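You operate a simulated robot arm through the tools that you are given. There is no shell and no other tool.

You run a simulated robot arm. Do the job below in one go: nothing can be reset, and whatever is moved stays where it is left.

## Task
Soften the tubes with the purple and silver caps through the silver valve, then shut everything again.
Fine: orange handle up, cap and pin open till both tubes wrinkle; pin, cap and handle end shut. Where these are worked on the way, their far stop is far enough and under half their travel is too little: orange handle.

The check looks at the end state, three seconds after you hand in, the way a careful person would. Anything else that was tipped, shoved, dropped, spilled or broken makes it a failure. A push-on lid holds only when it is set on centred and level and pressed home; a screw cap is set on level and turned clockwise until tight.

## Robot
A 6-joint arm with a two-finger gripper, fixed in place. Base frame: the origin is at the foot of the arm, x ahead of it, y to its left, z up. Lengths are in mm, angles in degrees, forces in N, time in s.
Its first joint turns from -166.0 to 166.0 degrees. Payload 2.45 kg.
The tool frame sits at the grasp point between the pads (the TCP): z along the fingers, y along the line on which they close. The tips reach 20 mm beyond it. The gripper opens to 140 mm. The gripper's body begins 168 mm behind the TCP.
Orientation is that of the tool frame in the base frame, as a unit quaternion [x, y, z, w]. With the fingers straight down and closing along the base's y, the tool's x points along the base's -x, its y along +y and its z along -z.

## Interface
- The arm moves only by the tool apply_moves. Its argument "moves" is one flat list of numbers, 7 for each row, row after row: the shift along the base's x, y, z in m, then the turn, a rotation vector about the base's x, y, z in degrees, then the closure in counts, from 0 (fully open) to 255 (shut). In form: [x, y, z, ax, ay, az, jaw, x, y, z, ax, ay, az, jaw, ...]. A call has 1 to 20 rows; each row shifts and turns the commanded pose from where the row before left it. Rows are played at 5 a second. More than 50 mm and 8.6 degrees between two rows, or a gripper value outside its range, and nothing of the call is played. A pose out of reach is approached as far as the arm can. The call stops where the force on the tool passes 90 N (or 10 N more than at its start, if that is more) or the arm is blocked; 0.2 s more then pass. Each finger travels about 45 mm/s and halts on what it meets, pressing with about 40 N; the grip force reading is that of the motor and also rises with nothing between the fingers. The clock runs only during rows and for 0.2 s after the last one: add rows that do not move to give the fingers time. It gives the time, the measured TCP pose, the force on the tool (base axes), the opening and the grip force at its end, in the units of the frame above (readings bear some noise), with the torque about the TCP (base axes, N m) and any sound that the robot's microphone picked up.
- Cameras (640 x 400 px; columns grow to the right, rows downward): "scene" is fixed at [397.5, 500.9, 1772.7]; the picture's right is [-0.61, -0.79, 0.00], its down [-0.57, 0.44, -0.69] and it looks along [0.55, -0.42, -0.72] (base axes); focal length 351 px, centre (320, 200). "wrist" rides on the gripper at [78, 11, -209] in the tool frame; the picture's right is [-0.14, 0.99, 0.00], its down [-0.92, -0.13, -0.37] and it looks along [-0.36, -0.05, 0.93] (tool axes); focal length 280 px, centre (320, 200). There is no depth. A picture from a camera that has moved, and an enlarged one, comes with that camera's place and axes in the base frame and with its lens.
- capture(camera): a new picture of that camera. The clock stands still meanwhile.
- zoom(camera, box): a new picture of the part [left, top, right, bottom] of that camera's present view, enlarged. The clock stands still meanwhile.
- sign_off(): hands the job in; it is judged then, once.

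Places have to be worked out from the pictures, the camera data and where the tool is seen. Open the gripper and draw the arm clear of the work before you hand the job in, unless the task says otherwise.

The tools are called after ">>>" by a JSON object that holds its "method" and its "body". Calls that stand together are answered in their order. apply_moves: Moves the arm, as the interface text tells. Its arguments: {"type":"object","properties":{"moves":{"type":"array"}},"required":["moves"]} The other tools are called the same way: capture (camera) takes a picture; zoom (camera, box) takes an enlarged picture of a part of a camera's view; sign_off () hands the job in.

At the start:

```text
t: 0.0
position: [565.1, -34.8, 1404.4]
orientation: [0.0, 1.0, -0.001, 0.0]
force: [0.2, 0.0, -0.7]
moment: [-0.02, -0.02, 0.01]
finger_gap: 139.9
grasp_force: 0.1
```

scene: 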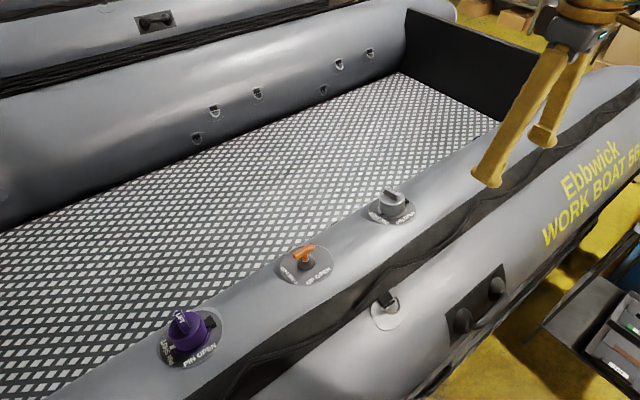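
wrist: 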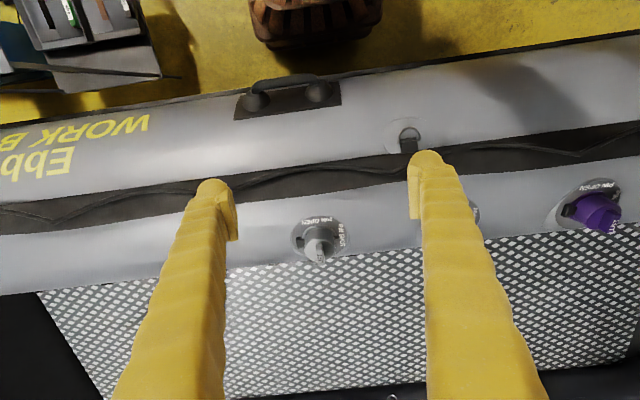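

I'll start by looking closely at the three fittings from both cameras before I move anything.

>>> {"method": "zoom", "body": {"camera": "scene", "box": [350, 170, 430, 240]}}

>>> {"method": "zoom", "body": {"camera": "scene", "box": [265, 230, 345, 295]}}

>>> {"method": "zoom", "body": {"camera": "scene", "box": [145, 295, 235, 375]}}

>>> {"method": "zoom", "body": {"camera": "wrist", "box": [270, 200, 370, 280]}}

```text
5.71 times, centred on (390, 205) of scene
camera zoom: at [397.5, 500.9, 1772.7], right [-0.61, -0.79, 0.0], down [-0.57, 0.44, -0.69], along [0.55, -0.42, -0.72], focal length 2005 px, centre (-80, 171)
```

zoom: 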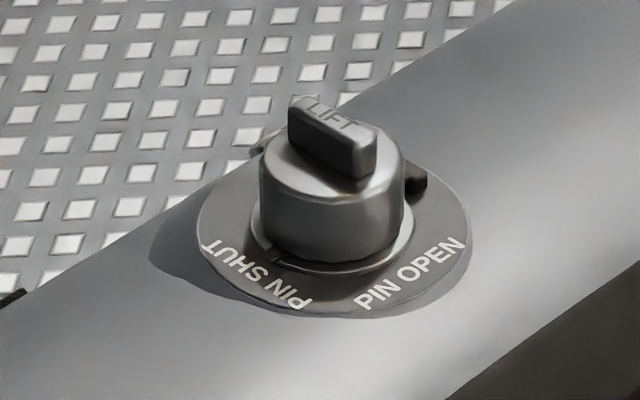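

```text
6.15 times, centred on (305, 262) of scene
camera zoom: at [397.5, 500.9, 1772.7], right [-0.61, -0.79, 0.0], down [-0.57, 0.44, -0.69], along [0.55, -0.42, -0.72], focal length 2159 px, centre (412, -185)
```

zoom: 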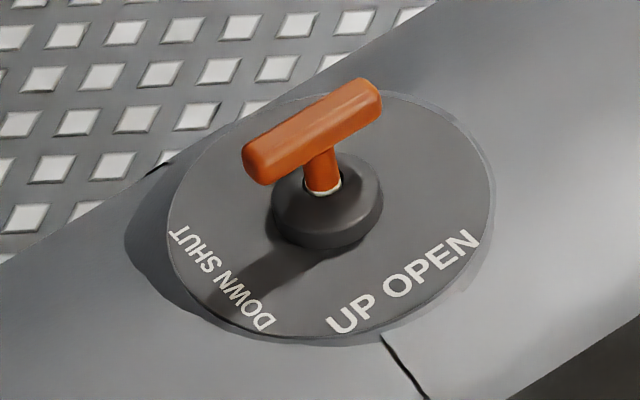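

```text
5.00 times, centred on (190, 335) of scene
camera zoom: at [397.5, 500.9, 1772.7], right [-0.61, -0.79, 0.0], down [-0.57, 0.44, -0.69], along [0.55, -0.42, -0.72], focal length 1754 px, centre (970, -475)
```

zoom: 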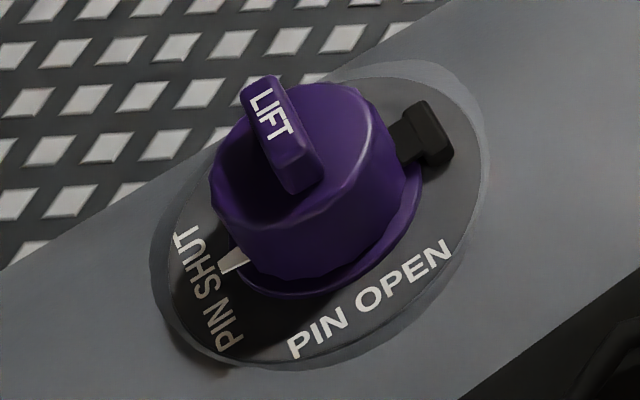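

```text
5.00 times, centred on (320, 240) of wrist
camera zoom: at [485.4, -22.9, 1613.8], right [0.14, 0.99, 0.0], down [0.92, -0.13, 0.37], along [0.37, -0.05, -0.93], focal length 1402 px, centre (320, 0)
```

zoom: 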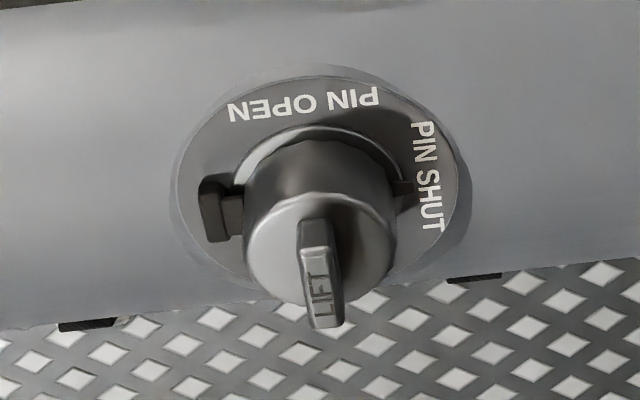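

Triangulating both pictures puts the silver cap near [814, -68, 1073], the orange handle around y≈240, and the purple cap near [819, 540, 1050]. I'm moving the wrist camera closer to the silver valve, staying well above it.

>>> {"method": "apply_moves", "body": {"moves": [0.035, -0.006, -0.035, 0, 0, 0, 0, 0.035, -0.006, -0.035, 0, 0, 0, 0, 0.035, -0.006, -0.035, 0, 0, 0, 0, 0.035, -0.006, -0.035, 0, 0, 0, 0, 0.035, -0.006, -0.035, 0, 0, 0, 0, 0, 0, 0, 0, 0, 0, 0]}}

>>> {"method": "capture", "body": {"camera": "wrist"}}

>>> {"method": "capture", "body": {"camera": "scene"}}

```text
t: 1.4
position: [741.2, -64.2, 1230.8]
orientation: [-0.001, 1.0, -0.001, 0.001]
force: [0.1, -0.9, -0.1]
moment: [-0.01, -0.05, -0.02]
finger_gap: 140.1
grasp_force: 0.2
```

```text
taken
camera wrist: at [661.5, -53.3, 1439.1], right [0.14, 0.99, 0.0], down [0.92, -0.13, 0.37], along [0.37, -0.05, -0.93], focal length 280 px, centre (320, 200)
```

wrist: 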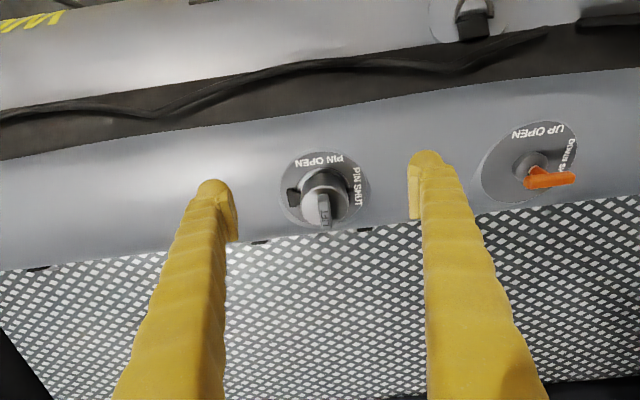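

```text
taken
```

scene: 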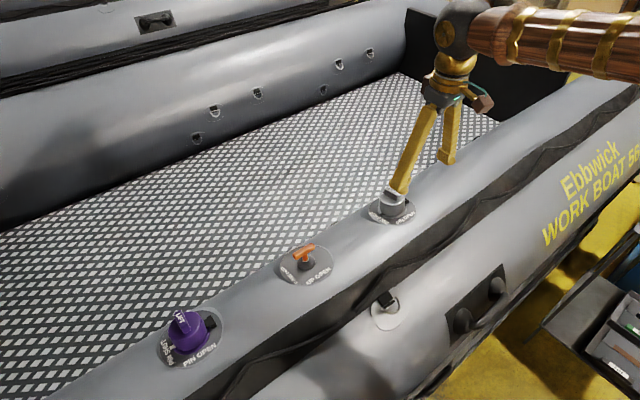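

The arm arrived and both the silver and orange fittings are in the wrist view. I'll enlarge each one to work out its shape and position.

>>> {"method": "zoom", "body": {"camera": "wrist", "box": [272, 145, 384, 235]}}

>>> {"method": "zoom", "body": {"camera": "wrist", "box": [470, 110, 590, 210]}}

```text
4.44 times, centred on (328, 190) of wrist
camera zoom: at [661.5, -53.3, 1439.1], right [0.14, 0.99, 0.0], down [0.92, -0.13, 0.37], along [0.37, -0.05, -0.93], focal length 1246 px, centre (284, 244)
```

zoom: 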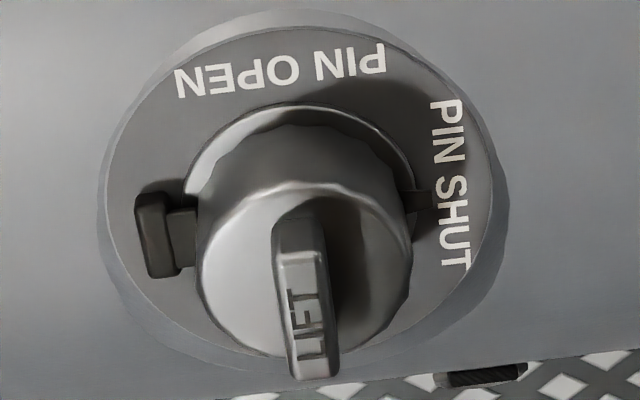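

```text
4.00 times, centred on (530, 160) of wrist
camera zoom: at [661.5, -53.3, 1439.1], right [0.14, 0.99, 0.0], down [0.92, -0.13, 0.37], along [0.37, -0.05, -0.93], focal length 1122 px, centre (-520, 360)
```

zoom: 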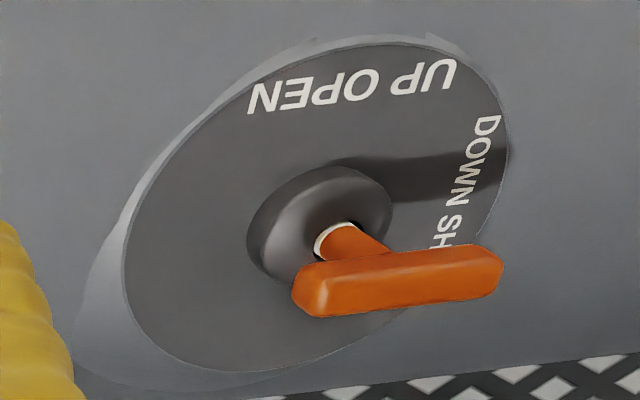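

The orange bar comes out near [816, 231, 1081], with a normal leaning about 15° toward +x. I'll fly above the handle, turning the gripper 90° to close across the bar and tilting it onto that normal. Then I'll measure again.

>>> {"method": "apply_moves", "body": {"moves": [0.008, 0.0225, 0, 0, 0, -8.18, 0, 0.008, 0.0225, 0, 0, 0, -8.18, 0, 0.008, 0.0225, 0, 0, 0, -8.18, 0, 0.008, 0.0225, 0, 0, 0, -8.18, 0, 0.008, 0.0225, 0, 0, 0, -8.18, 0, 0.008, 0.0225, 0, 0, 0, -8.18, 0, 0.008, 0.0225, 0, 0, 0, -8.18, 0, 0.008, 0.0225, 0, 0, 0, -8.18, 0, 0.008, 0.0225, 0, 0, 0, -8.18, 0, 0.008, 0.0225, 0, 0, 0, -8.18, 0, 0.008, 0.0225, 0, 0, 0, -8.2, 0, 0.009, 0.0235, -0.01, 0, 7.5, 0, 0, 0.009, 0.0235, -0.01, 0, 7.5, 0, 0, 0, 0, 0, 0, 0, 0, 0]}}

>>> {"method": "capture", "body": {"camera": "wrist"}}

>>> {"method": "capture", "body": {"camera": "scene"}}

```text
t: 4.4
position: [845.6, 231.8, 1208.8]
orientation: [0.7, 0.702, -0.093, -0.093]
force: [0.4, 0.0, -0.4]
moment: [0.0, -0.02, 0.01]
finger_gap: 139.8
grasp_force: 0.0
```

```text
taken
camera wrist: at [909.6, 310.8, 1408.5], right [0.96, -0.14, -0.26], down [-0.03, -0.92, 0.39], along [-0.29, -0.37, -0.88], focal length 280 px, centre (320, 200)
```

wrist: 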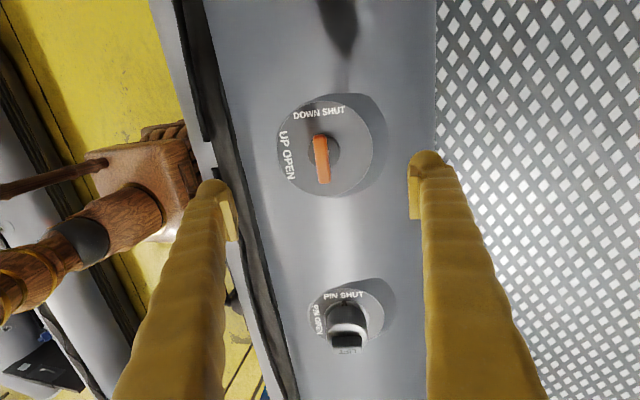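

```text
taken
```

scene: 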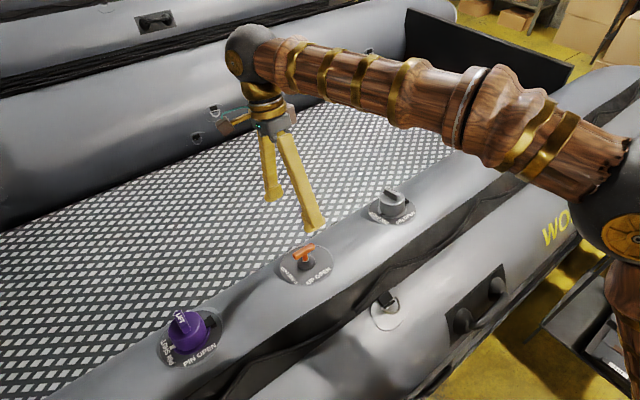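

The gripper is above the orange handle with its bar between the fingers. I'll enlarge the handle in the wrist view and see how the silver cap looks from this side.

>>> {"method": "zoom", "body": {"camera": "wrist", "box": [265, 85, 393, 205]}}

>>> {"method": "zoom", "body": {"camera": "wrist", "box": [295, 270, 405, 365]}}

```text
3.33 times, centred on (329, 145) of wrist
camera zoom: at [909.6, 310.8, 1408.5], right [0.96, -0.14, -0.26], down [-0.03, -0.92, 0.39], along [-0.29, -0.37, -0.88], focal length 935 px, centre (290, 383)
```

zoom: 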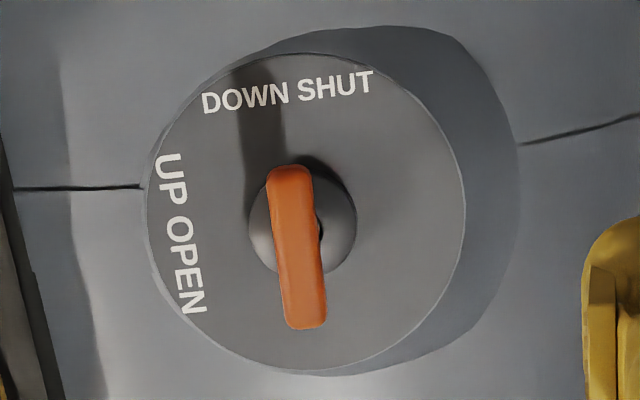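

```text
4.21 times, centred on (350, 318) of wrist
camera zoom: at [909.6, 310.8, 1408.5], right [0.96, -0.14, -0.26], down [-0.03, -0.92, 0.39], along [-0.29, -0.37, -0.88], focal length 1181 px, centre (194, -295)
```

zoom: 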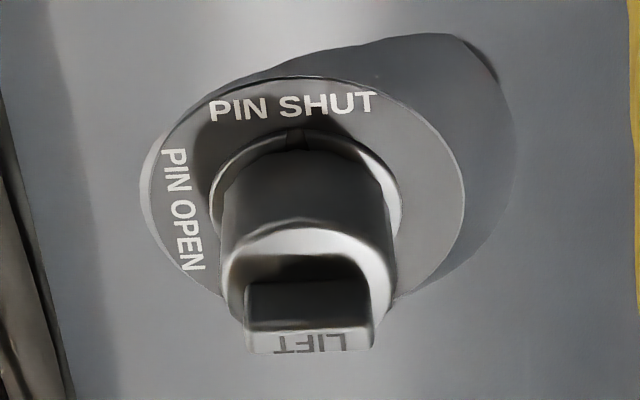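

From the two wrist views I place the orange bar's centre at about [813, 231.5, 1083] and the stem's lean at about 13°. I'll ease the tilt by 2° and come down to 60 mm above the bar, with the fingers part closed to check alignment.

>>> {"method": "apply_moves", "body": {"moves": [-0.007, 0, -0.0225, 0, -2, 0, 110, -0.006, 0, -0.0225, 0, 0, 0, 110, -0.006, 0, -0.0225, 0, 0, 0, 110, 0, 0, 0, 0, 0, 0, 110, 0, 0, 0, 0, 0, 0, 110]}}

>>> {"method": "capture", "body": {"camera": "wrist"}}

>>> {"method": "zoom", "body": {"camera": "scene", "box": [225, 150, 385, 290]}}

```text
t: 5.6
position: [828.2, 229.9, 1141.9]
orientation: [0.701, 0.704, -0.081, -0.08]
force: [0.5, 0.2, 0.1]
moment: [-0.01, 0.0, 0.01]
finger_gap: 79.7
grasp_force: 0.1
```

```text
taken
camera wrist: at [883.6, 308.9, 1343.4], right [0.97, -0.14, -0.22], down [-0.04, -0.92, 0.39], along [-0.26, -0.37, -0.89], focal length 280 px, centre (320, 200)
```

wrist: 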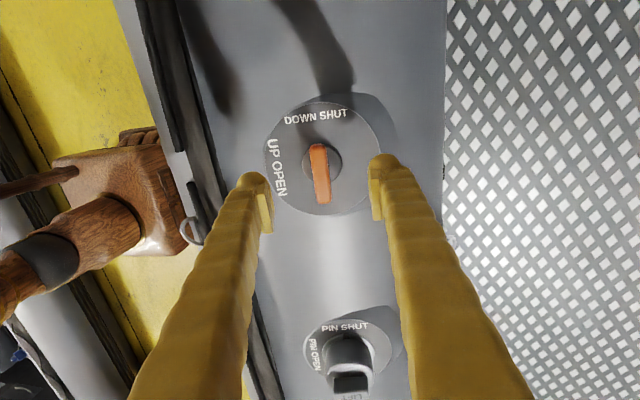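

```text
2.86 times, centred on (305, 220) of scene
camera zoom: at [397.5, 500.9, 1772.7], right [-0.61, -0.79, 0.0], down [-0.57, 0.44, -0.69], along [0.55, -0.42, -0.72], focal length 1002 px, centre (363, 143)
```

zoom: 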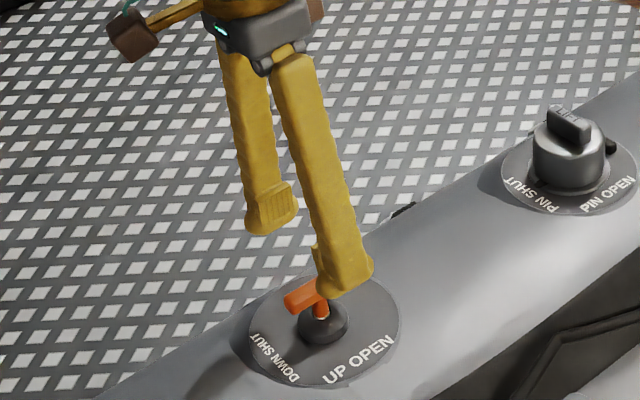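

The predicted bar position matches the picture to within a pixel, and it is centred between the fingers. I'm going down onto the bar and closing on it.

>>> {"method": "apply_moves", "body": {"moves": [-0.0045, 0.0005, -0.019, 0, 0, 0, 110, -0.0045, 0.0005, -0.019, 0, 0, 0, 110, -0.0045, 0.0005, -0.018, 0, 0, 0, 110, 0, 0, 0, 0, 0, 0, 110]}}

>>> {"method": "capture", "body": {"camera": "wrist"}}

>>> {"method": "zoom", "body": {"camera": "scene", "box": [255, 180, 355, 290]}}

```text
t: 6.6
position: [814.7, 231.2, 1088.0]
orientation: [0.702, 0.703, -0.081, -0.08]
force: [0.3, 0.0, 0.3]
moment: [0.0, -0.04, 0.0]
finger_gap: 80.1
grasp_force: 0.0
```

```text
taken
camera wrist: at [871.6, 309.5, 1289.1], right [0.97, -0.14, -0.22], down [-0.04, -0.92, 0.39], along [-0.26, -0.37, -0.89], focal length 280 px, centre (320, 200)
```

wrist: 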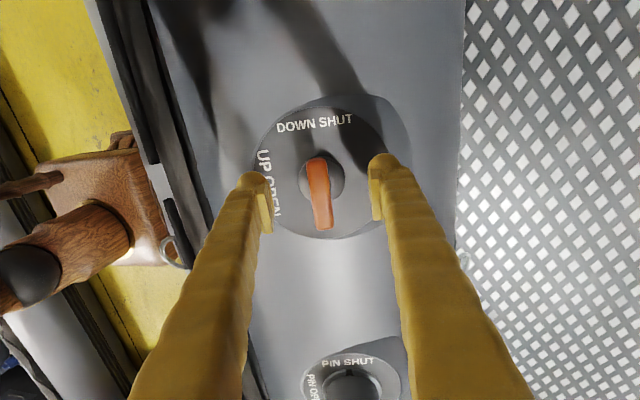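

```text
3.64 times, centred on (305, 235) of scene
camera zoom: at [397.5, 500.9, 1772.7], right [-0.61, -0.79, 0.0], down [-0.57, 0.44, -0.69], along [0.55, -0.42, -0.72], focal length 1276 px, centre (374, 73)
```

zoom: 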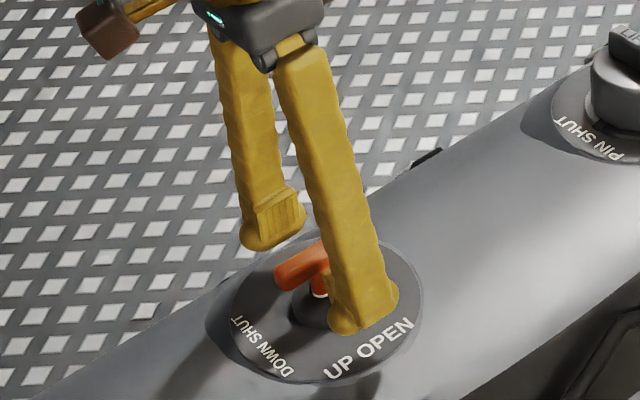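

The bar is centred between the pads with the tips just below it. I'll go 3 mm lower, then close on it.

>>> {"method": "apply_moves", "body": {"moves": [-0.0007, 0, -0.003, 0, 0, 0, 110, 0, 0, 0, 0, 0, 0, 180, 0, 0, 0, 0, 0, 0, 255, 0, 0, 0, 0, 0, 0, 255, 0, 0, 0, 0, 0, 0, 255, 0, 0, 0, 0, 0, 0, 255, 0, 0, 0, 0, 0, 0, 255]}}

>>> {"method": "capture", "body": {"camera": "wrist"}}

```text
t: 8.2
position: [815.3, 230.4, 1084.0]
orientation: [0.702, 0.703, -0.081, -0.079]
force: [20.1, 2.4, -3.9]
moment: [-0.01, -0.1, -0.25]
finger_gap: 14.0
grasp_force: 40.1
```

```text
taken
camera wrist: at [871.3, 309.6, 1285.7], right [0.97, -0.14, -0.22], down [-0.04, -0.92, 0.39], along [-0.26, -0.37, -0.89], focal length 280 px, centre (320, 200)
```

wrist: 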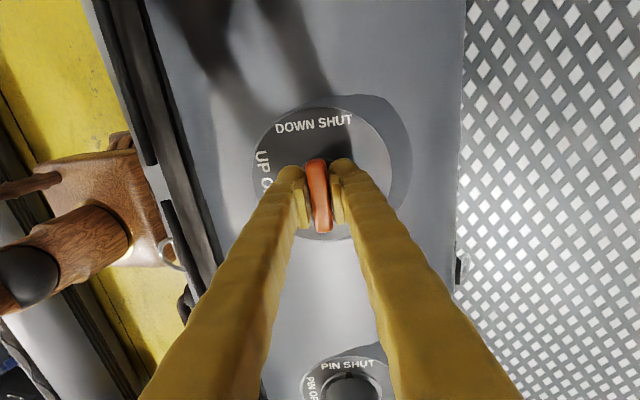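

The bar is gripped at 14 mm with 40 N, with about 20 N of side load because I'm slightly toward -x. I'll ease that off and pull gently along the stem's axis in small steps.

>>> {"method": "apply_moves", "body": {"moves": [0.001, 0, 0, 0, 0, 0, 255, 0.0007, 0, 0.003, 0, 0, 0, 255, 0.0007, 0, 0.003, 0, 0, 0, 255]}}

```text
t: 9.0
position: [815.9, 231.6, 1089.3]
orientation: [0.701, 0.704, -0.081, -0.08]
force: [23.0, -9.0, -5.9]
moment: [-0.33, -0.13, -0.15]
finger_gap: 14.1
grasp_force: 40.1
```

The tool rose about 5 mm with little resistance. I'll pull a bit more and check whether the handle is coming along.

>>> {"method": "apply_moves", "body": {"moves": [0.0017, 0, 0.003, 0, 0, 0, 255, 0.0007, 0, 0.003, 0, 0, 0, 255, 0.0007, 0, 0.003, 0, 0, 0, 255]}}

>>> {"method": "capture", "body": {"camera": "wrist"}}

>>> {"method": "zoom", "body": {"camera": "scene", "box": [255, 180, 355, 290]}}

```text
t: 9.8
position: [817.3, 230.9, 1099.9]
orientation: [0.701, 0.703, -0.081, -0.081]
force: [-24.5, -18.5, 2.5]
moment: [-0.25, 0.25, -0.2]
finger_gap: 14.2
grasp_force: 40.4
```

```text
taken
camera wrist: at [874.8, 309.8, 1299.3], right [0.96, -0.14, -0.23], down [-0.04, -0.92, 0.39], along [-0.26, -0.37, -0.89], focal length 280 px, centre (320, 200)
```

wrist: 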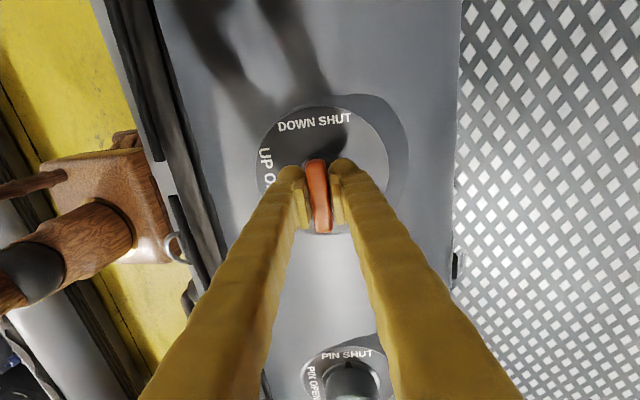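

```text
3.64 times, centred on (305, 235) of scene
camera zoom: at [397.5, 500.9, 1772.7], right [-0.61, -0.79, 0.0], down [-0.57, 0.44, -0.69], along [0.55, -0.42, -0.72], focal length 1276 px, centre (374, 73)
```

zoom: 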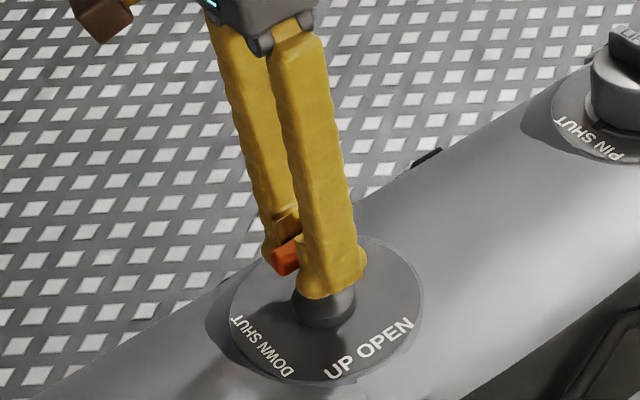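

The handle is coming up with the gripper; the bar hasn't moved between the pads. I'll trim the side load and keep pulling toward the upper stop.

>>> {"method": "apply_moves", "body": {"moves": [-0.0002, -0.0007, 0.003, 0, 0, 0, 255, 0.0007, 0, 0.003, 0, 0, 0, 255, 0.0007, 0, 0.003, 0, 0, 0, 255, 0.0007, 0, 0.003, 0, 0, 0, 255]}}

>>> {"method": "capture", "body": {"camera": "wrist"}}

>>> {"method": "zoom", "body": {"camera": "scene", "box": [255, 180, 355, 290]}}

```text
t: 10.8
position: [820.4, 230.8, 1109.2]
orientation: [0.702, 0.703, -0.081, -0.08]
force: [-14.8, -5.0, -10.7]
moment: [0.11, 0.02, -0.3]
finger_gap: 13.8
grasp_force: 40.2
```

```text
taken
camera wrist: at [876.8, 309.6, 1311.0], right [0.97, -0.14, -0.22], down [-0.04, -0.92, 0.39], along [-0.26, -0.37, -0.89], focal length 280 px, centre (320, 200)
```

wrist: 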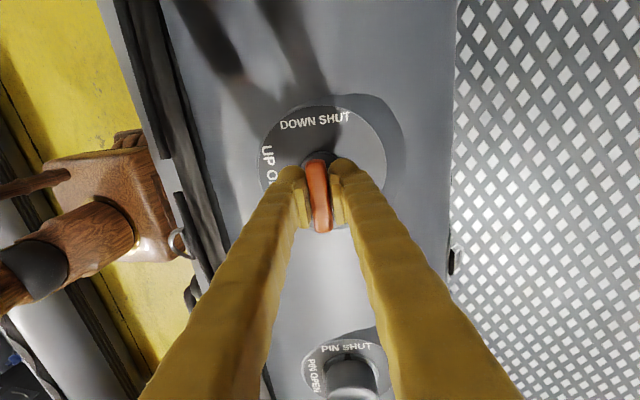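

```text
3.64 times, centred on (305, 235) of scene
camera zoom: at [397.5, 500.9, 1772.7], right [-0.61, -0.79, 0.0], down [-0.57, 0.44, -0.69], along [0.55, -0.42, -0.72], focal length 1276 px, centre (374, 73)
```

zoom: 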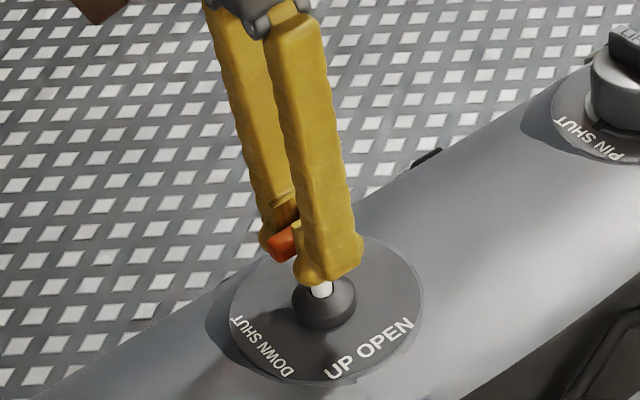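

The stem's white band is now showing, so the handle is lifting. I'll keep on until the force shows the top stop.

>>> {"method": "apply_moves", "body": {"moves": [0.0002, 0, 0.003, 0, 0, 0, 255, 0.0006, 0, 0.003, 0, 0, 0, 255, 0.0006, 0, 0.003, 0, 0, 0, 255, 0.0006, 0, 0.002, 0, 0, 0, 255]}}

>>> {"method": "zoom", "body": {"camera": "scene", "box": [255, 180, 355, 290]}}

```text
t: 11.8
position: [823.3, 231.3, 1120.3]
orientation: [0.702, 0.703, -0.081, -0.08]
force: [-6.6, 3.9, -35.2]
moment: [0.0, -0.01, -0.24]
finger_gap: 15.1
grasp_force: 41.2
```

```text
3.64 times, centred on (305, 235) of scene
camera zoom: at [397.5, 500.9, 1772.7], right [-0.61, -0.79, 0.0], down [-0.57, 0.44, -0.69], along [0.55, -0.42, -0.72], focal length 1276 px, centre (374, 73)
```

zoom: 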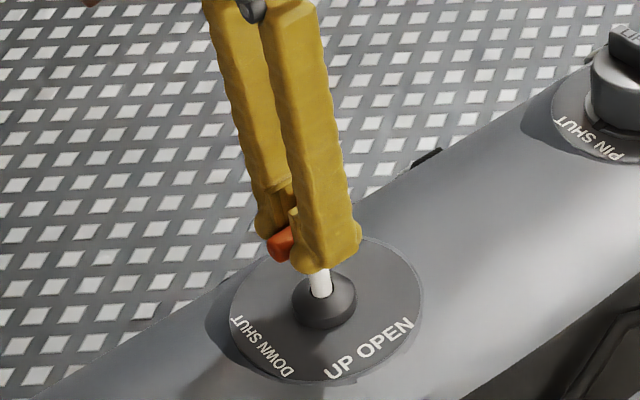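

The pull reached -35 N and the bar slid slightly in the pads, so the handle is at its top stop after about 27 mm of travel. I'll release it and check that it stays up.

>>> {"method": "apply_moves", "body": {"moves": [0, 0, 0, 0, 0, 0, 180, 0, 0, 0, 0, 0, 0, 130, 0, 0, 0, 0, 0, 0, 110, 0, 0, 0, 0, 0, 0, 110]}}

>>> {"method": "capture", "body": {"camera": "wrist"}}

>>> {"method": "zoom", "body": {"camera": "scene", "box": [255, 180, 355, 290]}}

```text
t: 12.8
position: [822.0, 231.8, 1121.5]
orientation: [0.702, 0.703, -0.082, -0.08]
force: [-0.3, -0.8, -0.1]
moment: [0.04, 0.04, -0.02]
finger_gap: 79.6
grasp_force: 0.0
```

```text
taken
camera wrist: at [878.8, 309.7, 1322.6], right [0.97, -0.14, -0.22], down [-0.04, -0.92, 0.39], along [-0.26, -0.37, -0.89], focal length 280 px, centre (320, 200)
```

wrist: 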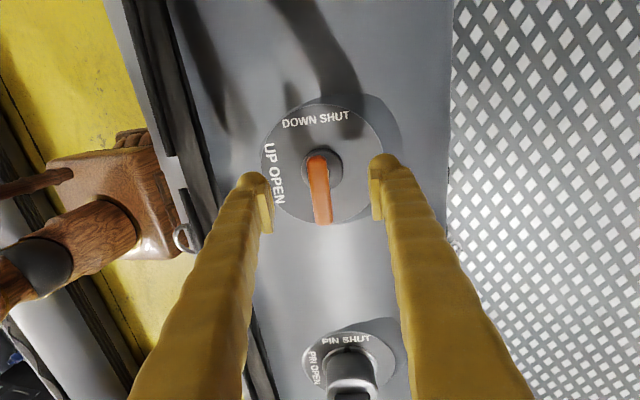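

```text
3.64 times, centred on (305, 235) of scene
camera zoom: at [397.5, 500.9, 1772.7], right [-0.61, -0.79, 0.0], down [-0.57, 0.44, -0.69], along [0.55, -0.42, -0.72], focal length 1276 px, centre (374, 73)
```

zoom: 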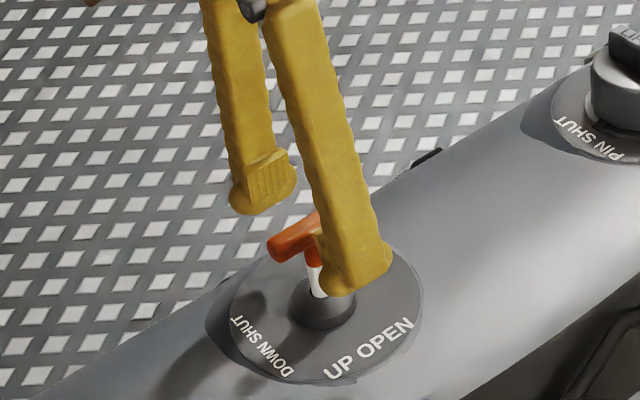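

The handle stays up with the white band exposed. I'll retreat along its axis and take a closer look at the silver cap's details.

>>> {"method": "apply_moves", "body": {"moves": [0.008, 0, 0.034, 0, 0, 0, 60, 0.008, 0, 0.034, 0, 0, 0, 0, 0.008, 0, 0.034, 0, 0, 0, 0, 0, 0, 0, 0, 0, 0, 0]}}

>>> {"method": "zoom", "body": {"camera": "scene", "box": [362, 180, 418, 230]}}

>>> {"method": "zoom", "body": {"camera": "scene", "box": [265, 225, 345, 295]}}

>>> {"method": "zoom", "body": {"camera": "scene", "box": [155, 300, 225, 370]}}

```text
t: 13.8
position: [847.3, 231.1, 1221.4]
orientation: [0.702, 0.703, -0.082, -0.08]
force: [0.2, 0.2, 0.2]
moment: [0.0, 0.0, -0.01]
finger_gap: 139.8
grasp_force: 0.1
```

```text
8.00 times, centred on (390, 205) of scene
camera zoom: at [397.5, 500.9, 1772.7], right [-0.61, -0.79, 0.0], down [-0.57, 0.44, -0.69], along [0.55, -0.42, -0.72], focal length 2807 px, centre (-240, 160)
```

zoom: 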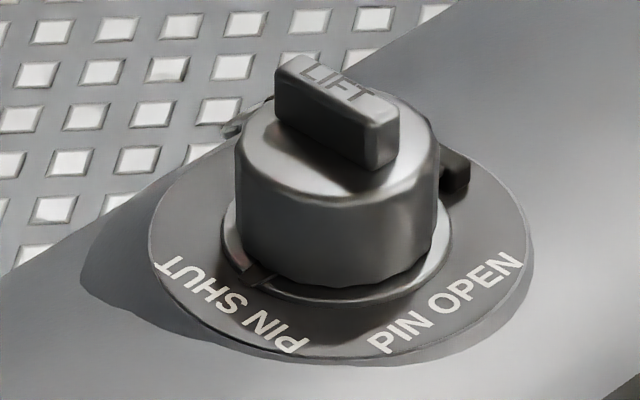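

```text
5.71 times, centred on (305, 260) of scene
camera zoom: at [397.5, 500.9, 1772.7], right [-0.61, -0.79, 0.0], down [-0.57, 0.44, -0.69], along [0.55, -0.42, -0.72], focal length 2005 px, centre (406, -143)
```

zoom: 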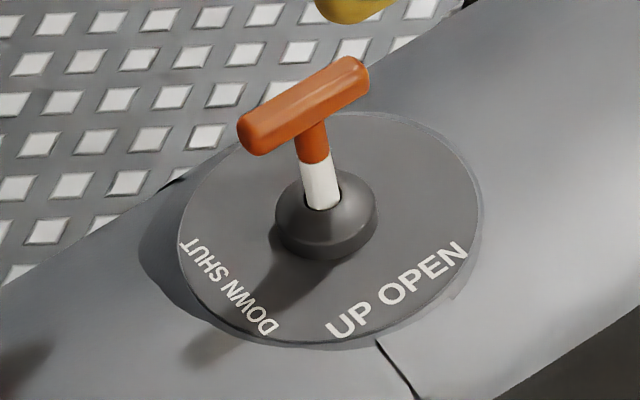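

```text
5.71 times, centred on (190, 335) of scene
camera zoom: at [397.5, 500.9, 1772.7], right [-0.61, -0.79, 0.0], down [-0.57, 0.44, -0.69], along [0.55, -0.42, -0.72], focal length 2005 px, centre (1063, -571)
```

zoom: 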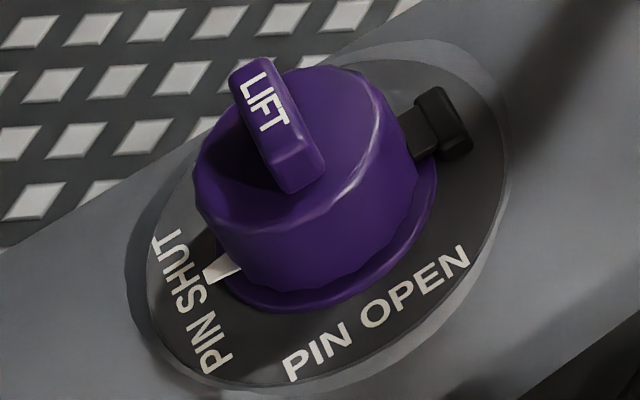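

The handle is clearly up with the white band showing. Next I'll fly to above the silver cap and turn the gripper back so it closes across the LIFT ridge along y, keeping the 13° lean.

>>> {"method": "apply_moves", "body": {"moves": [-0.0005, -0.027, 0, 1.841, 0, 7.969, 0, -0.0005, -0.027, 0, 1.841, 0, 7.969, 0, -0.0005, -0.027, 0, 1.841, 0, 7.969, 0, -0.0005, -0.027, 0, 1.841, 0, 7.969, 0, -0.0005, -0.027, 0, 1.841, 0, 7.969, 0, -0.0005, -0.027, 0, 1.841, 0, 7.969, 0, -0.0005, -0.027, 0, 1.841, 0, 7.969, 0, -0.0005, -0.027, 0, 1.841, 0, 7.969, 0, -0.0005, -0.027, 0, 1.841, 0, 7.969, 0, -0.0005, -0.027, -0.01, 1.841, 0, 7.969, 0, -0.0005, -0.028, -0.01, 1.841, 0, 7.969, 0, 0, 0, 0, 0, 0, 0, 0]}}

>>> {"method": "capture", "body": {"camera": "wrist"}}

>>> {"method": "capture", "body": {"camera": "scene"}}

```text
t: 16.4
position: [841.5, -65.2, 1201.6]
orientation: [-0.001, 0.994, 0.001, -0.113]
force: [0.3, 0.4, -0.4]
moment: [0.03, -0.03, 0.0]
finger_gap: 139.8
grasp_force: 0.1
```

```text
taken
camera wrist: at [810.9, -53.7, 1422.6], right [0.13, 0.99, -0.03], down [0.98, -0.13, 0.15], along [0.15, -0.05, -0.99], focal length 280 px, centre (320, 200)
```

wrist: 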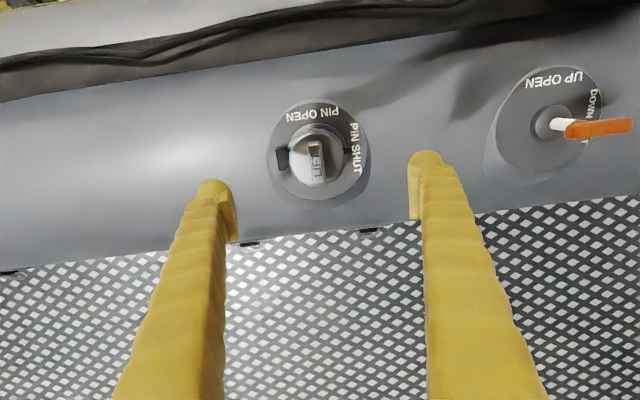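

```text
taken
```

scene: 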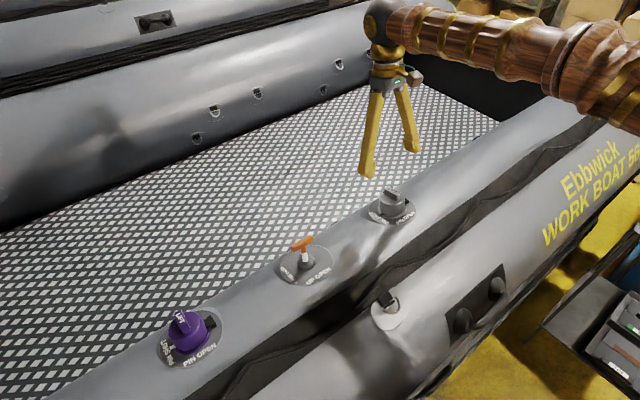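

I'll enlarge the silver cap from this new angle so I can fix its position and see the black piece on its -y side.

>>> {"method": "zoom", "body": {"camera": "wrist", "box": [258, 90, 378, 210]}}

```text
3.33 times, centred on (318, 150) of wrist
camera zoom: at [810.9, -53.7, 1422.6], right [0.13, 0.99, -0.03], down [0.98, -0.13, 0.15], along [0.15, -0.05, -0.99], focal length 935 px, centre (327, 367)
```

zoom: 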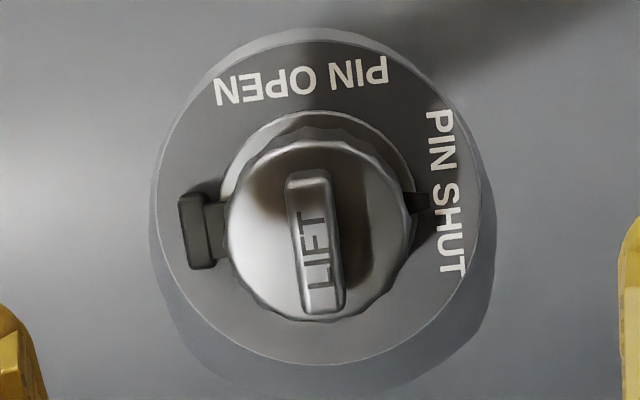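

Triangulation gives the LIFT ridge's top centre at about [814.5, -67.5, 1108] and the cap face 22–25 mm below it. The black block near [804, -117, 1050] looks like a hinge parallel to the ridge. I'll come to 30 mm above the ridge with the fingers part closed and check alignment.

>>> {"method": "apply_moves", "body": {"moves": [-0.0067, -0.0008, -0.021, 0, 0, 0, 100, -0.0067, -0.0008, -0.021, 0, 0, 0, 155, -0.0066, -0.0007, -0.021, 0, 0, 0, 155, 0, 0, 0, 0, 0, 0, 155, 0, 0, 0, 0, 0, 0, 155]}}

>>> {"method": "capture", "body": {"camera": "wrist"}}

>>> {"method": "zoom", "body": {"camera": "wrist", "box": [250, 110, 390, 260]}}

>>> {"method": "zoom", "body": {"camera": "scene", "box": [350, 150, 430, 235]}}

```text
t: 17.6
position: [821.7, -68.8, 1141.7]
orientation: [-0.001, 0.994, 0.0, -0.112]
force: [-0.2, 0.5, 0.2]
moment: [0.02, -0.01, -0.01]
finger_gap: 54.7
grasp_force: 0.1
```

```text
taken
camera wrist: at [790.4, -57.7, 1363.0], right [0.13, 0.99, -0.03], down [0.98, -0.13, 0.15], along [0.15, -0.05, -0.99], focal length 280 px, centre (320, 200)
```

wrist: 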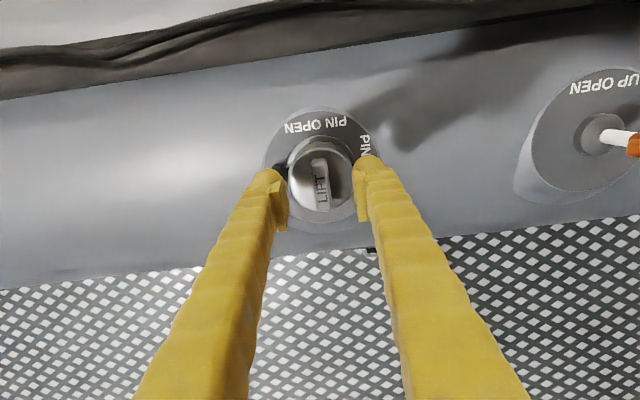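

```text
2.67 times, centred on (320, 185) of wrist
camera zoom: at [790.4, -57.7, 1363.0], right [0.13, 0.99, -0.03], down [0.98, -0.13, 0.15], along [0.15, -0.05, -0.99], focal length 748 px, centre (320, 240)
```

zoom: 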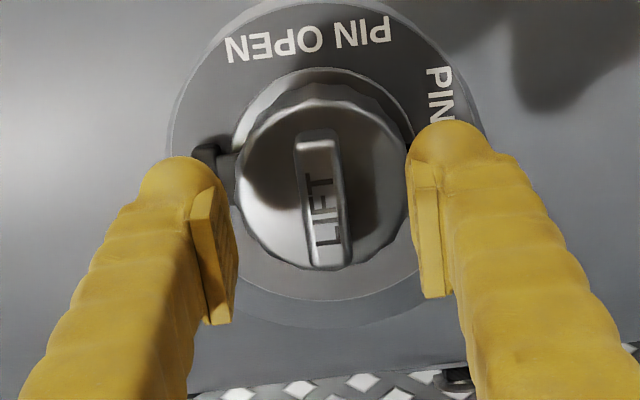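

```text
4.71 times, centred on (390, 192) of scene
camera zoom: at [397.5, 500.9, 1772.7], right [-0.61, -0.79, 0.0], down [-0.57, 0.44, -0.69], along [0.55, -0.42, -0.72], focal length 1651 px, centre (-9, 235)
```

zoom: 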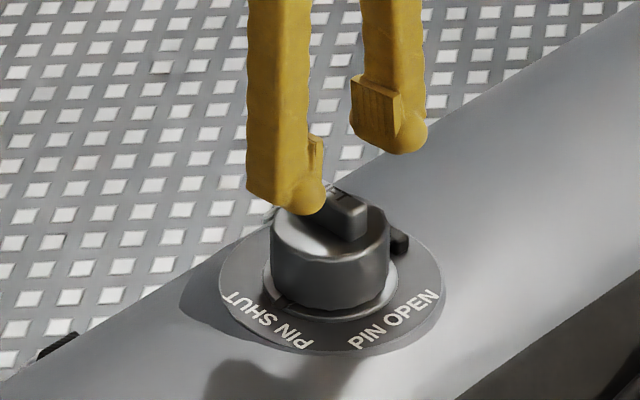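

The ridge is centred between the fingers. I'll lower straight along the axis until the pads straddle the ridge with the tips just above the cap face, then close.

>>> {"method": "apply_moves", "body": {"moves": [-0.0019, 0.0002, -0.011, 0, 0, 0, 155, -0.0019, 0.0002, -0.011, 0, 0, 0, 155, -0.0019, 0.0002, -0.011, 0, 0, 0, 155, 0, 0, 0, 0, 0, 0, 155]}}

>>> {"method": "zoom", "body": {"camera": "wrist", "box": [250, 130, 390, 280]}}

>>> {"method": "zoom", "body": {"camera": "scene", "box": [350, 150, 430, 235]}}

```text
t: 18.6
position: [814.4, -68.0, 1107.5]
orientation: [-0.001, 0.994, 0.0, -0.112]
force: [-0.1, -0.5, -0.3]
moment: [0.0, 0.0, -0.03]
finger_gap: 54.9
grasp_force: 0.0
```

```text
2.67 times, centred on (320, 205) of wrist
camera zoom: at [784.5, -57.5, 1328.5], right [0.13, 0.99, -0.03], down [0.98, -0.13, 0.15], along [0.15, -0.05, -0.99], focal length 748 px, centre (320, 187)
```

zoom: 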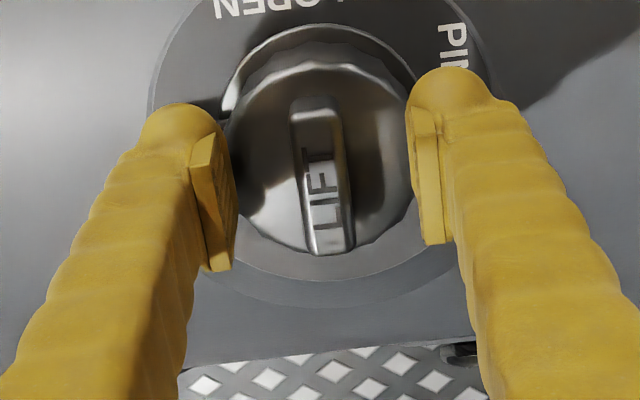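

```text
4.71 times, centred on (390, 192) of scene
camera zoom: at [397.5, 500.9, 1772.7], right [-0.61, -0.79, 0.0], down [-0.57, 0.44, -0.69], along [0.55, -0.42, -0.72], focal length 1651 px, centre (-9, 235)
```

zoom: 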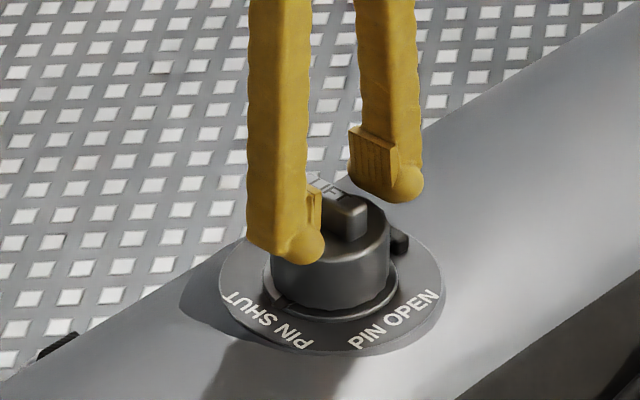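

The inner pad faces are already inside the cap's outline with no contact force, so the tips are above the cap face. Closing on the ridge now.

>>> {"method": "apply_moves", "body": {"moves": [0, 0, 0, 0, 0, 0, 200, 0, 0, 0, 0, 0, 0, 255, 0, 0, 0, 0, 0, 0, 255, 0, 0, 0, 0, 0, 0, 255, 0, 0, 0, 0, 0, 0, 255]}}

>>> {"method": "zoom", "body": {"camera": "wrist", "box": [250, 130, 390, 280]}}

>>> {"method": "zoom", "body": {"camera": "scene", "box": [350, 150, 430, 235]}}

```text
t: 19.8
position: [815.6, -67.6, 1106.5]
orientation: [0.0, 0.994, -0.001, -0.111]
force: [0.8, 1.9, 0.3]
moment: [-0.04, 0.06, -0.26]
finger_gap: 14.9
grasp_force: 41.1
```

```text
2.67 times, centred on (320, 205) of wrist
camera zoom: at [784.5, -57.4, 1328.6], right [0.13, 0.99, -0.03], down [0.98, -0.13, 0.15], along [0.15, -0.05, -0.99], focal length 748 px, centre (320, 187)
```

zoom: 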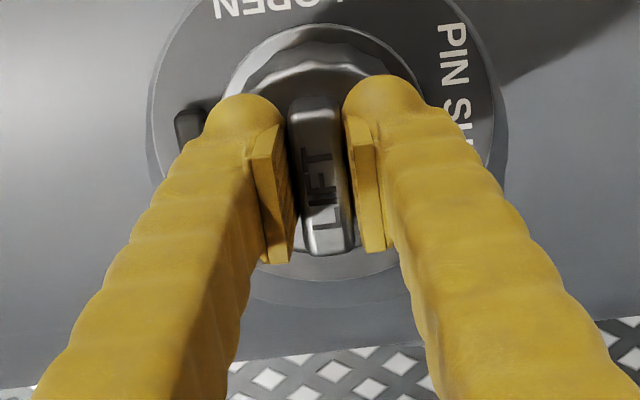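

```text
4.71 times, centred on (390, 192) of scene
camera zoom: at [397.5, 500.9, 1772.7], right [-0.61, -0.79, 0.0], down [-0.57, 0.44, -0.69], along [0.55, -0.42, -0.72], focal length 1651 px, centre (-9, 235)
```

zoom: 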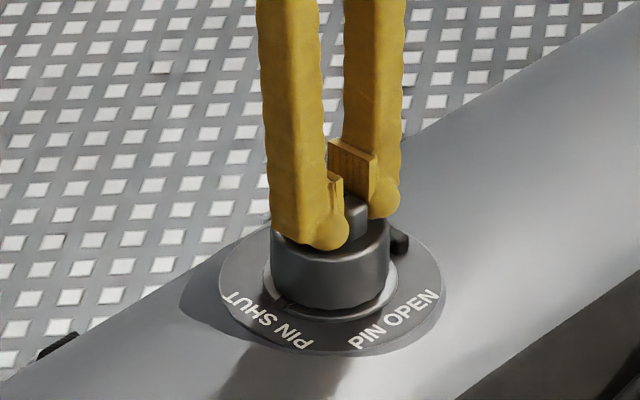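

The ridge is held squarely with almost no side load. I'll do a tiny test lift of 2 mm along the axis to learn from the forces how the cap is held.

>>> {"method": "apply_moves", "body": {"moves": [0.0002, 0, 0.001, 0, 0, 0, 255, 0.0002, 0, 0.001, 0, 0, 0, 255]}}

```text
t: 20.4
position: [815.4, -67.9, 1109.4]
orientation: [0.0, 0.994, 0.0, -0.112]
force: [2.4, -7.5, -14.6]
moment: [0.13, 0.21, -0.29]
finger_gap: 14.9
grasp_force: 40.8
```

The reaction (-14.6 N in z, -7.5 N in y) points toward the black block, which fits a hinge there. I'll test this with a 2° swing about that block's axis and see whether the force drops.

>>> {"method": "apply_moves", "body": {"moves": [0, -0.001, 0, 0.974, 0, -0.225, 255, 0, -0.0009, -0.0002, 0.974, 0, -0.225, 255]}}

>>> {"method": "zoom", "body": {"camera": "scene", "box": [350, 150, 430, 235]}}

```text
t: 21.0
position: [814.9, -70.4, 1109.8]
orientation: [0.002, 0.994, 0.017, -0.112]
force: [-0.3, -3.4, 1.4]
moment: [-0.36, -0.4, -0.17]
finger_gap: 14.7
grasp_force: 40.6
```

```text
4.71 times, centred on (390, 192) of scene
camera zoom: at [397.5, 500.9, 1772.7], right [-0.61, -0.79, 0.0], down [-0.57, 0.44, -0.69], along [0.55, -0.42, -0.72], focal length 1651 px, centre (-9, 235)
```

zoom: 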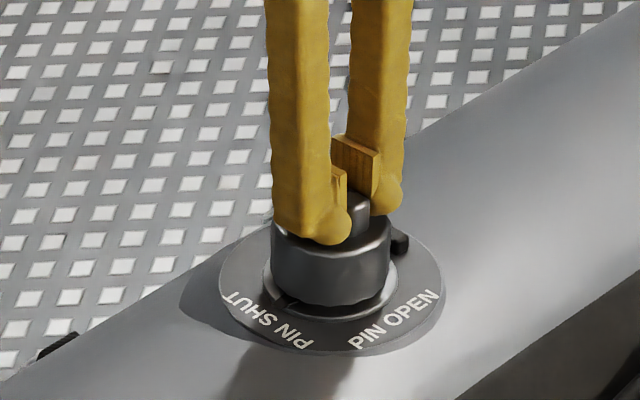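

The force fell to nearly zero, so the cap is hinged at the -y block. I'll follow the arc from 2° to 14° and check the loads.

>>> {"method": "apply_moves", "body": {"moves": [0.0007, -0.00412, 0.0031, 3.896, 0, -0.9, 255, 0.00065, -0.00433, 0.0028, 3.896, 0, -0.9, 255, 0.00058, -0.00452, 0.0025, 3.896, 0, -0.9, 255]}}

>>> {"method": "zoom", "body": {"camera": "scene", "box": [350, 150, 430, 235]}}

```text
t: 21.8
position: [816.0, -84.6, 1117.7]
orientation: [0.013, 0.986, 0.122, -0.113]
force: [-30.6, 5.4, 16.1]
moment: [0.14, 0.54, 0.15]
finger_gap: 15.1
grasp_force: 41.0
```

```text
4.71 times, centred on (390, 192) of scene
camera zoom: at [397.5, 500.9, 1772.7], right [-0.61, -0.79, 0.0], down [-0.57, 0.44, -0.69], along [0.55, -0.42, -0.72], focal length 1651 px, centre (-9, 235)
```

zoom: 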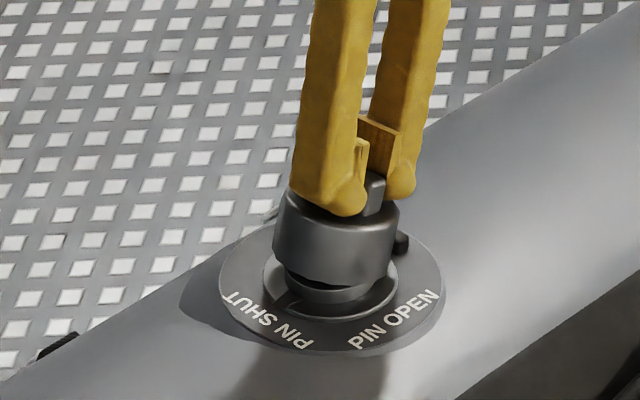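

The cap is swinging open cleanly, with about 33 N of side load along x. I'll trim the tool 0.8 mm toward -x and continue the arc to 22°.

>>> {"method": "apply_moves", "body": {"moves": [-0.0004, -0.00469, 0.0024, 3.896, 0, -0.9, 255, 0.0002, -0.00484, 0.0019, 3.896, 0, -0.9, 255]}}

>>> {"method": "zoom", "body": {"camera": "wrist", "box": [230, 100, 410, 280]}}

```text
t: 22.4
position: [818.2, -92.7, 1121.4]
orientation: [0.021, 0.975, 0.189, -0.11]
force: [-22.5, -0.6, 3.8]
moment: [-0.01, 0.12, 0.31]
finger_gap: 14.9
grasp_force: 40.7
```

```text
2.22 times, centred on (320, 190) of wrist
camera zoom: at [785.1, -161.1, 1331.3], right [0.22, 0.92, 0.33], down [0.96, -0.26, 0.08], along [0.16, 0.3, -0.94], focal length 623 px, centre (320, 222)
```

zoom: 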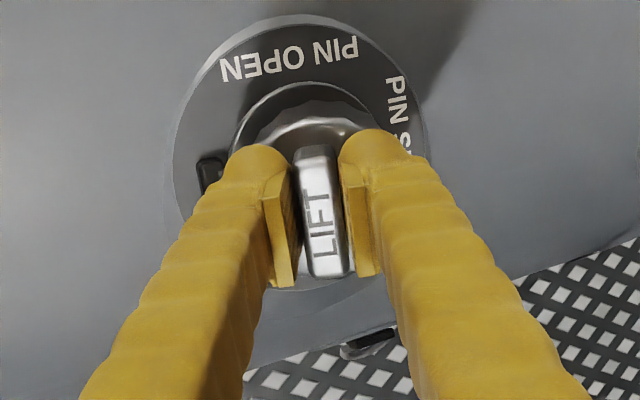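

The loads are modest and the ridge is still well held. Continuing the swing to 38° with a little more trim toward -x.

>>> {"method": "apply_moves", "body": {"moves": [-0.0003, -0.00496, 0.0016, 3.896, 0, -0.9, 255, -0.0001, -0.00505, 0.0012, 3.896, 0, -0.9, 255, 0.0, -0.00513, 0.00085, 3.896, 0, -0.9, 255, 0.0, -0.00517, 0.0005, 3.896, 0, -0.9, 255]}}

>>> {"method": "zoom", "body": {"camera": "scene", "box": [340, 130, 440, 240]}}

```text
t: 23.4
position: [818.9, -114.2, 1124.8]
orientation: [0.037, 0.939, 0.324, -0.107]
force: [26.5, -2.6, -34.6]
moment: [-0.14, -0.83, 0.17]
finger_gap: 15.1
grasp_force: 41.1
```

```text
3.64 times, centred on (390, 185) of scene
camera zoom: at [397.5, 500.9, 1772.7], right [-0.61, -0.79, 0.0], down [-0.57, 0.44, -0.69], along [0.55, -0.42, -0.72], focal length 1276 px, centre (66, 254)
```

zoom: 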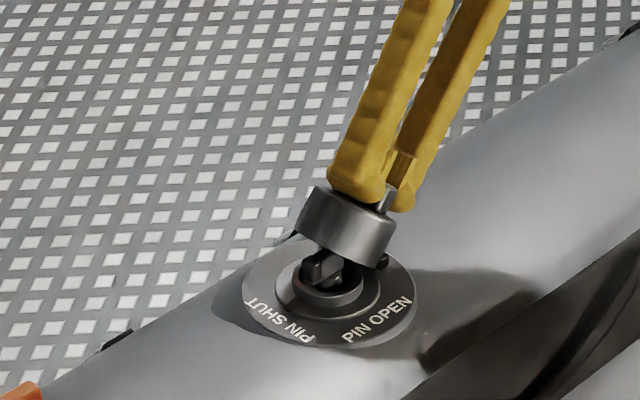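

The cap is about 38° open and a dark cross-knob (the pin) shows underneath. I'll correct about 0.8 mm down and 0.6 mm in x for the loads, then swing on to 54°.

>>> {"method": "apply_moves", "body": {"moves": [0.0004, -0.0052, -0.0008, 3.896, 0, -0.9, 255, 0.0, -0.0052, -0.0002, 3.896, 0, -0.9, 255, -0.0001, -0.00516, -0.0006, 3.896, 0, -0.9, 255, -0.0002, -0.00512, -0.0009, 3.896, 0, -0.9, 255]}}

>>> {"method": "zoom", "body": {"camera": "scene", "box": [340, 130, 440, 240]}}

>>> {"method": "capture", "body": {"camera": "scene"}}

```text
t: 24.4
position: [817.3, -135.4, 1122.5]
orientation: [0.051, 0.885, 0.452, -0.1]
force: [25.9, 0.4, -16.0]
moment: [-0.09, -0.69, 0.17]
finger_gap: 15.3
grasp_force: 41.9
```

```text
3.64 times, centred on (390, 185) of scene
camera zoom: at [397.5, 500.9, 1772.7], right [-0.61, -0.79, 0.0], down [-0.57, 0.44, -0.69], along [0.55, -0.42, -0.72], focal length 1276 px, centre (66, 254)
```

zoom: 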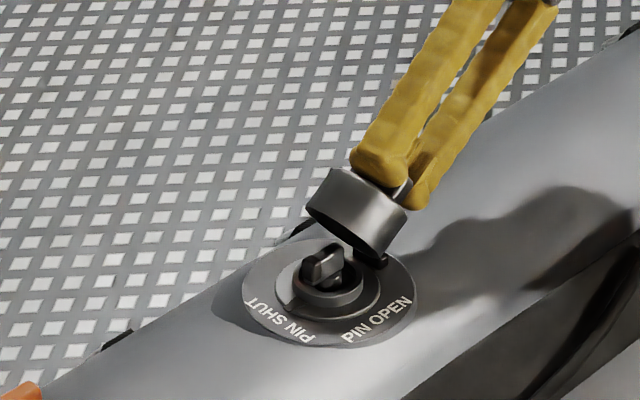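

```text
taken
```

scene: 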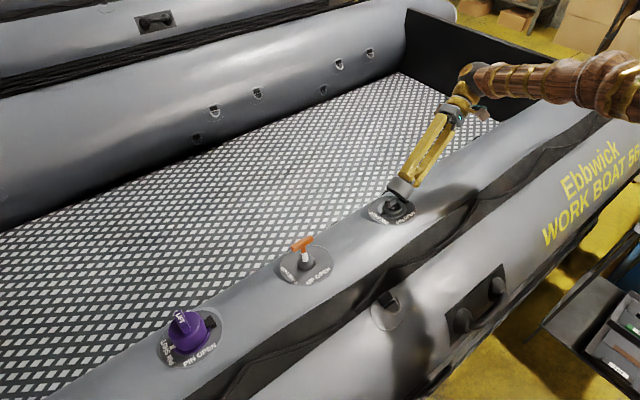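

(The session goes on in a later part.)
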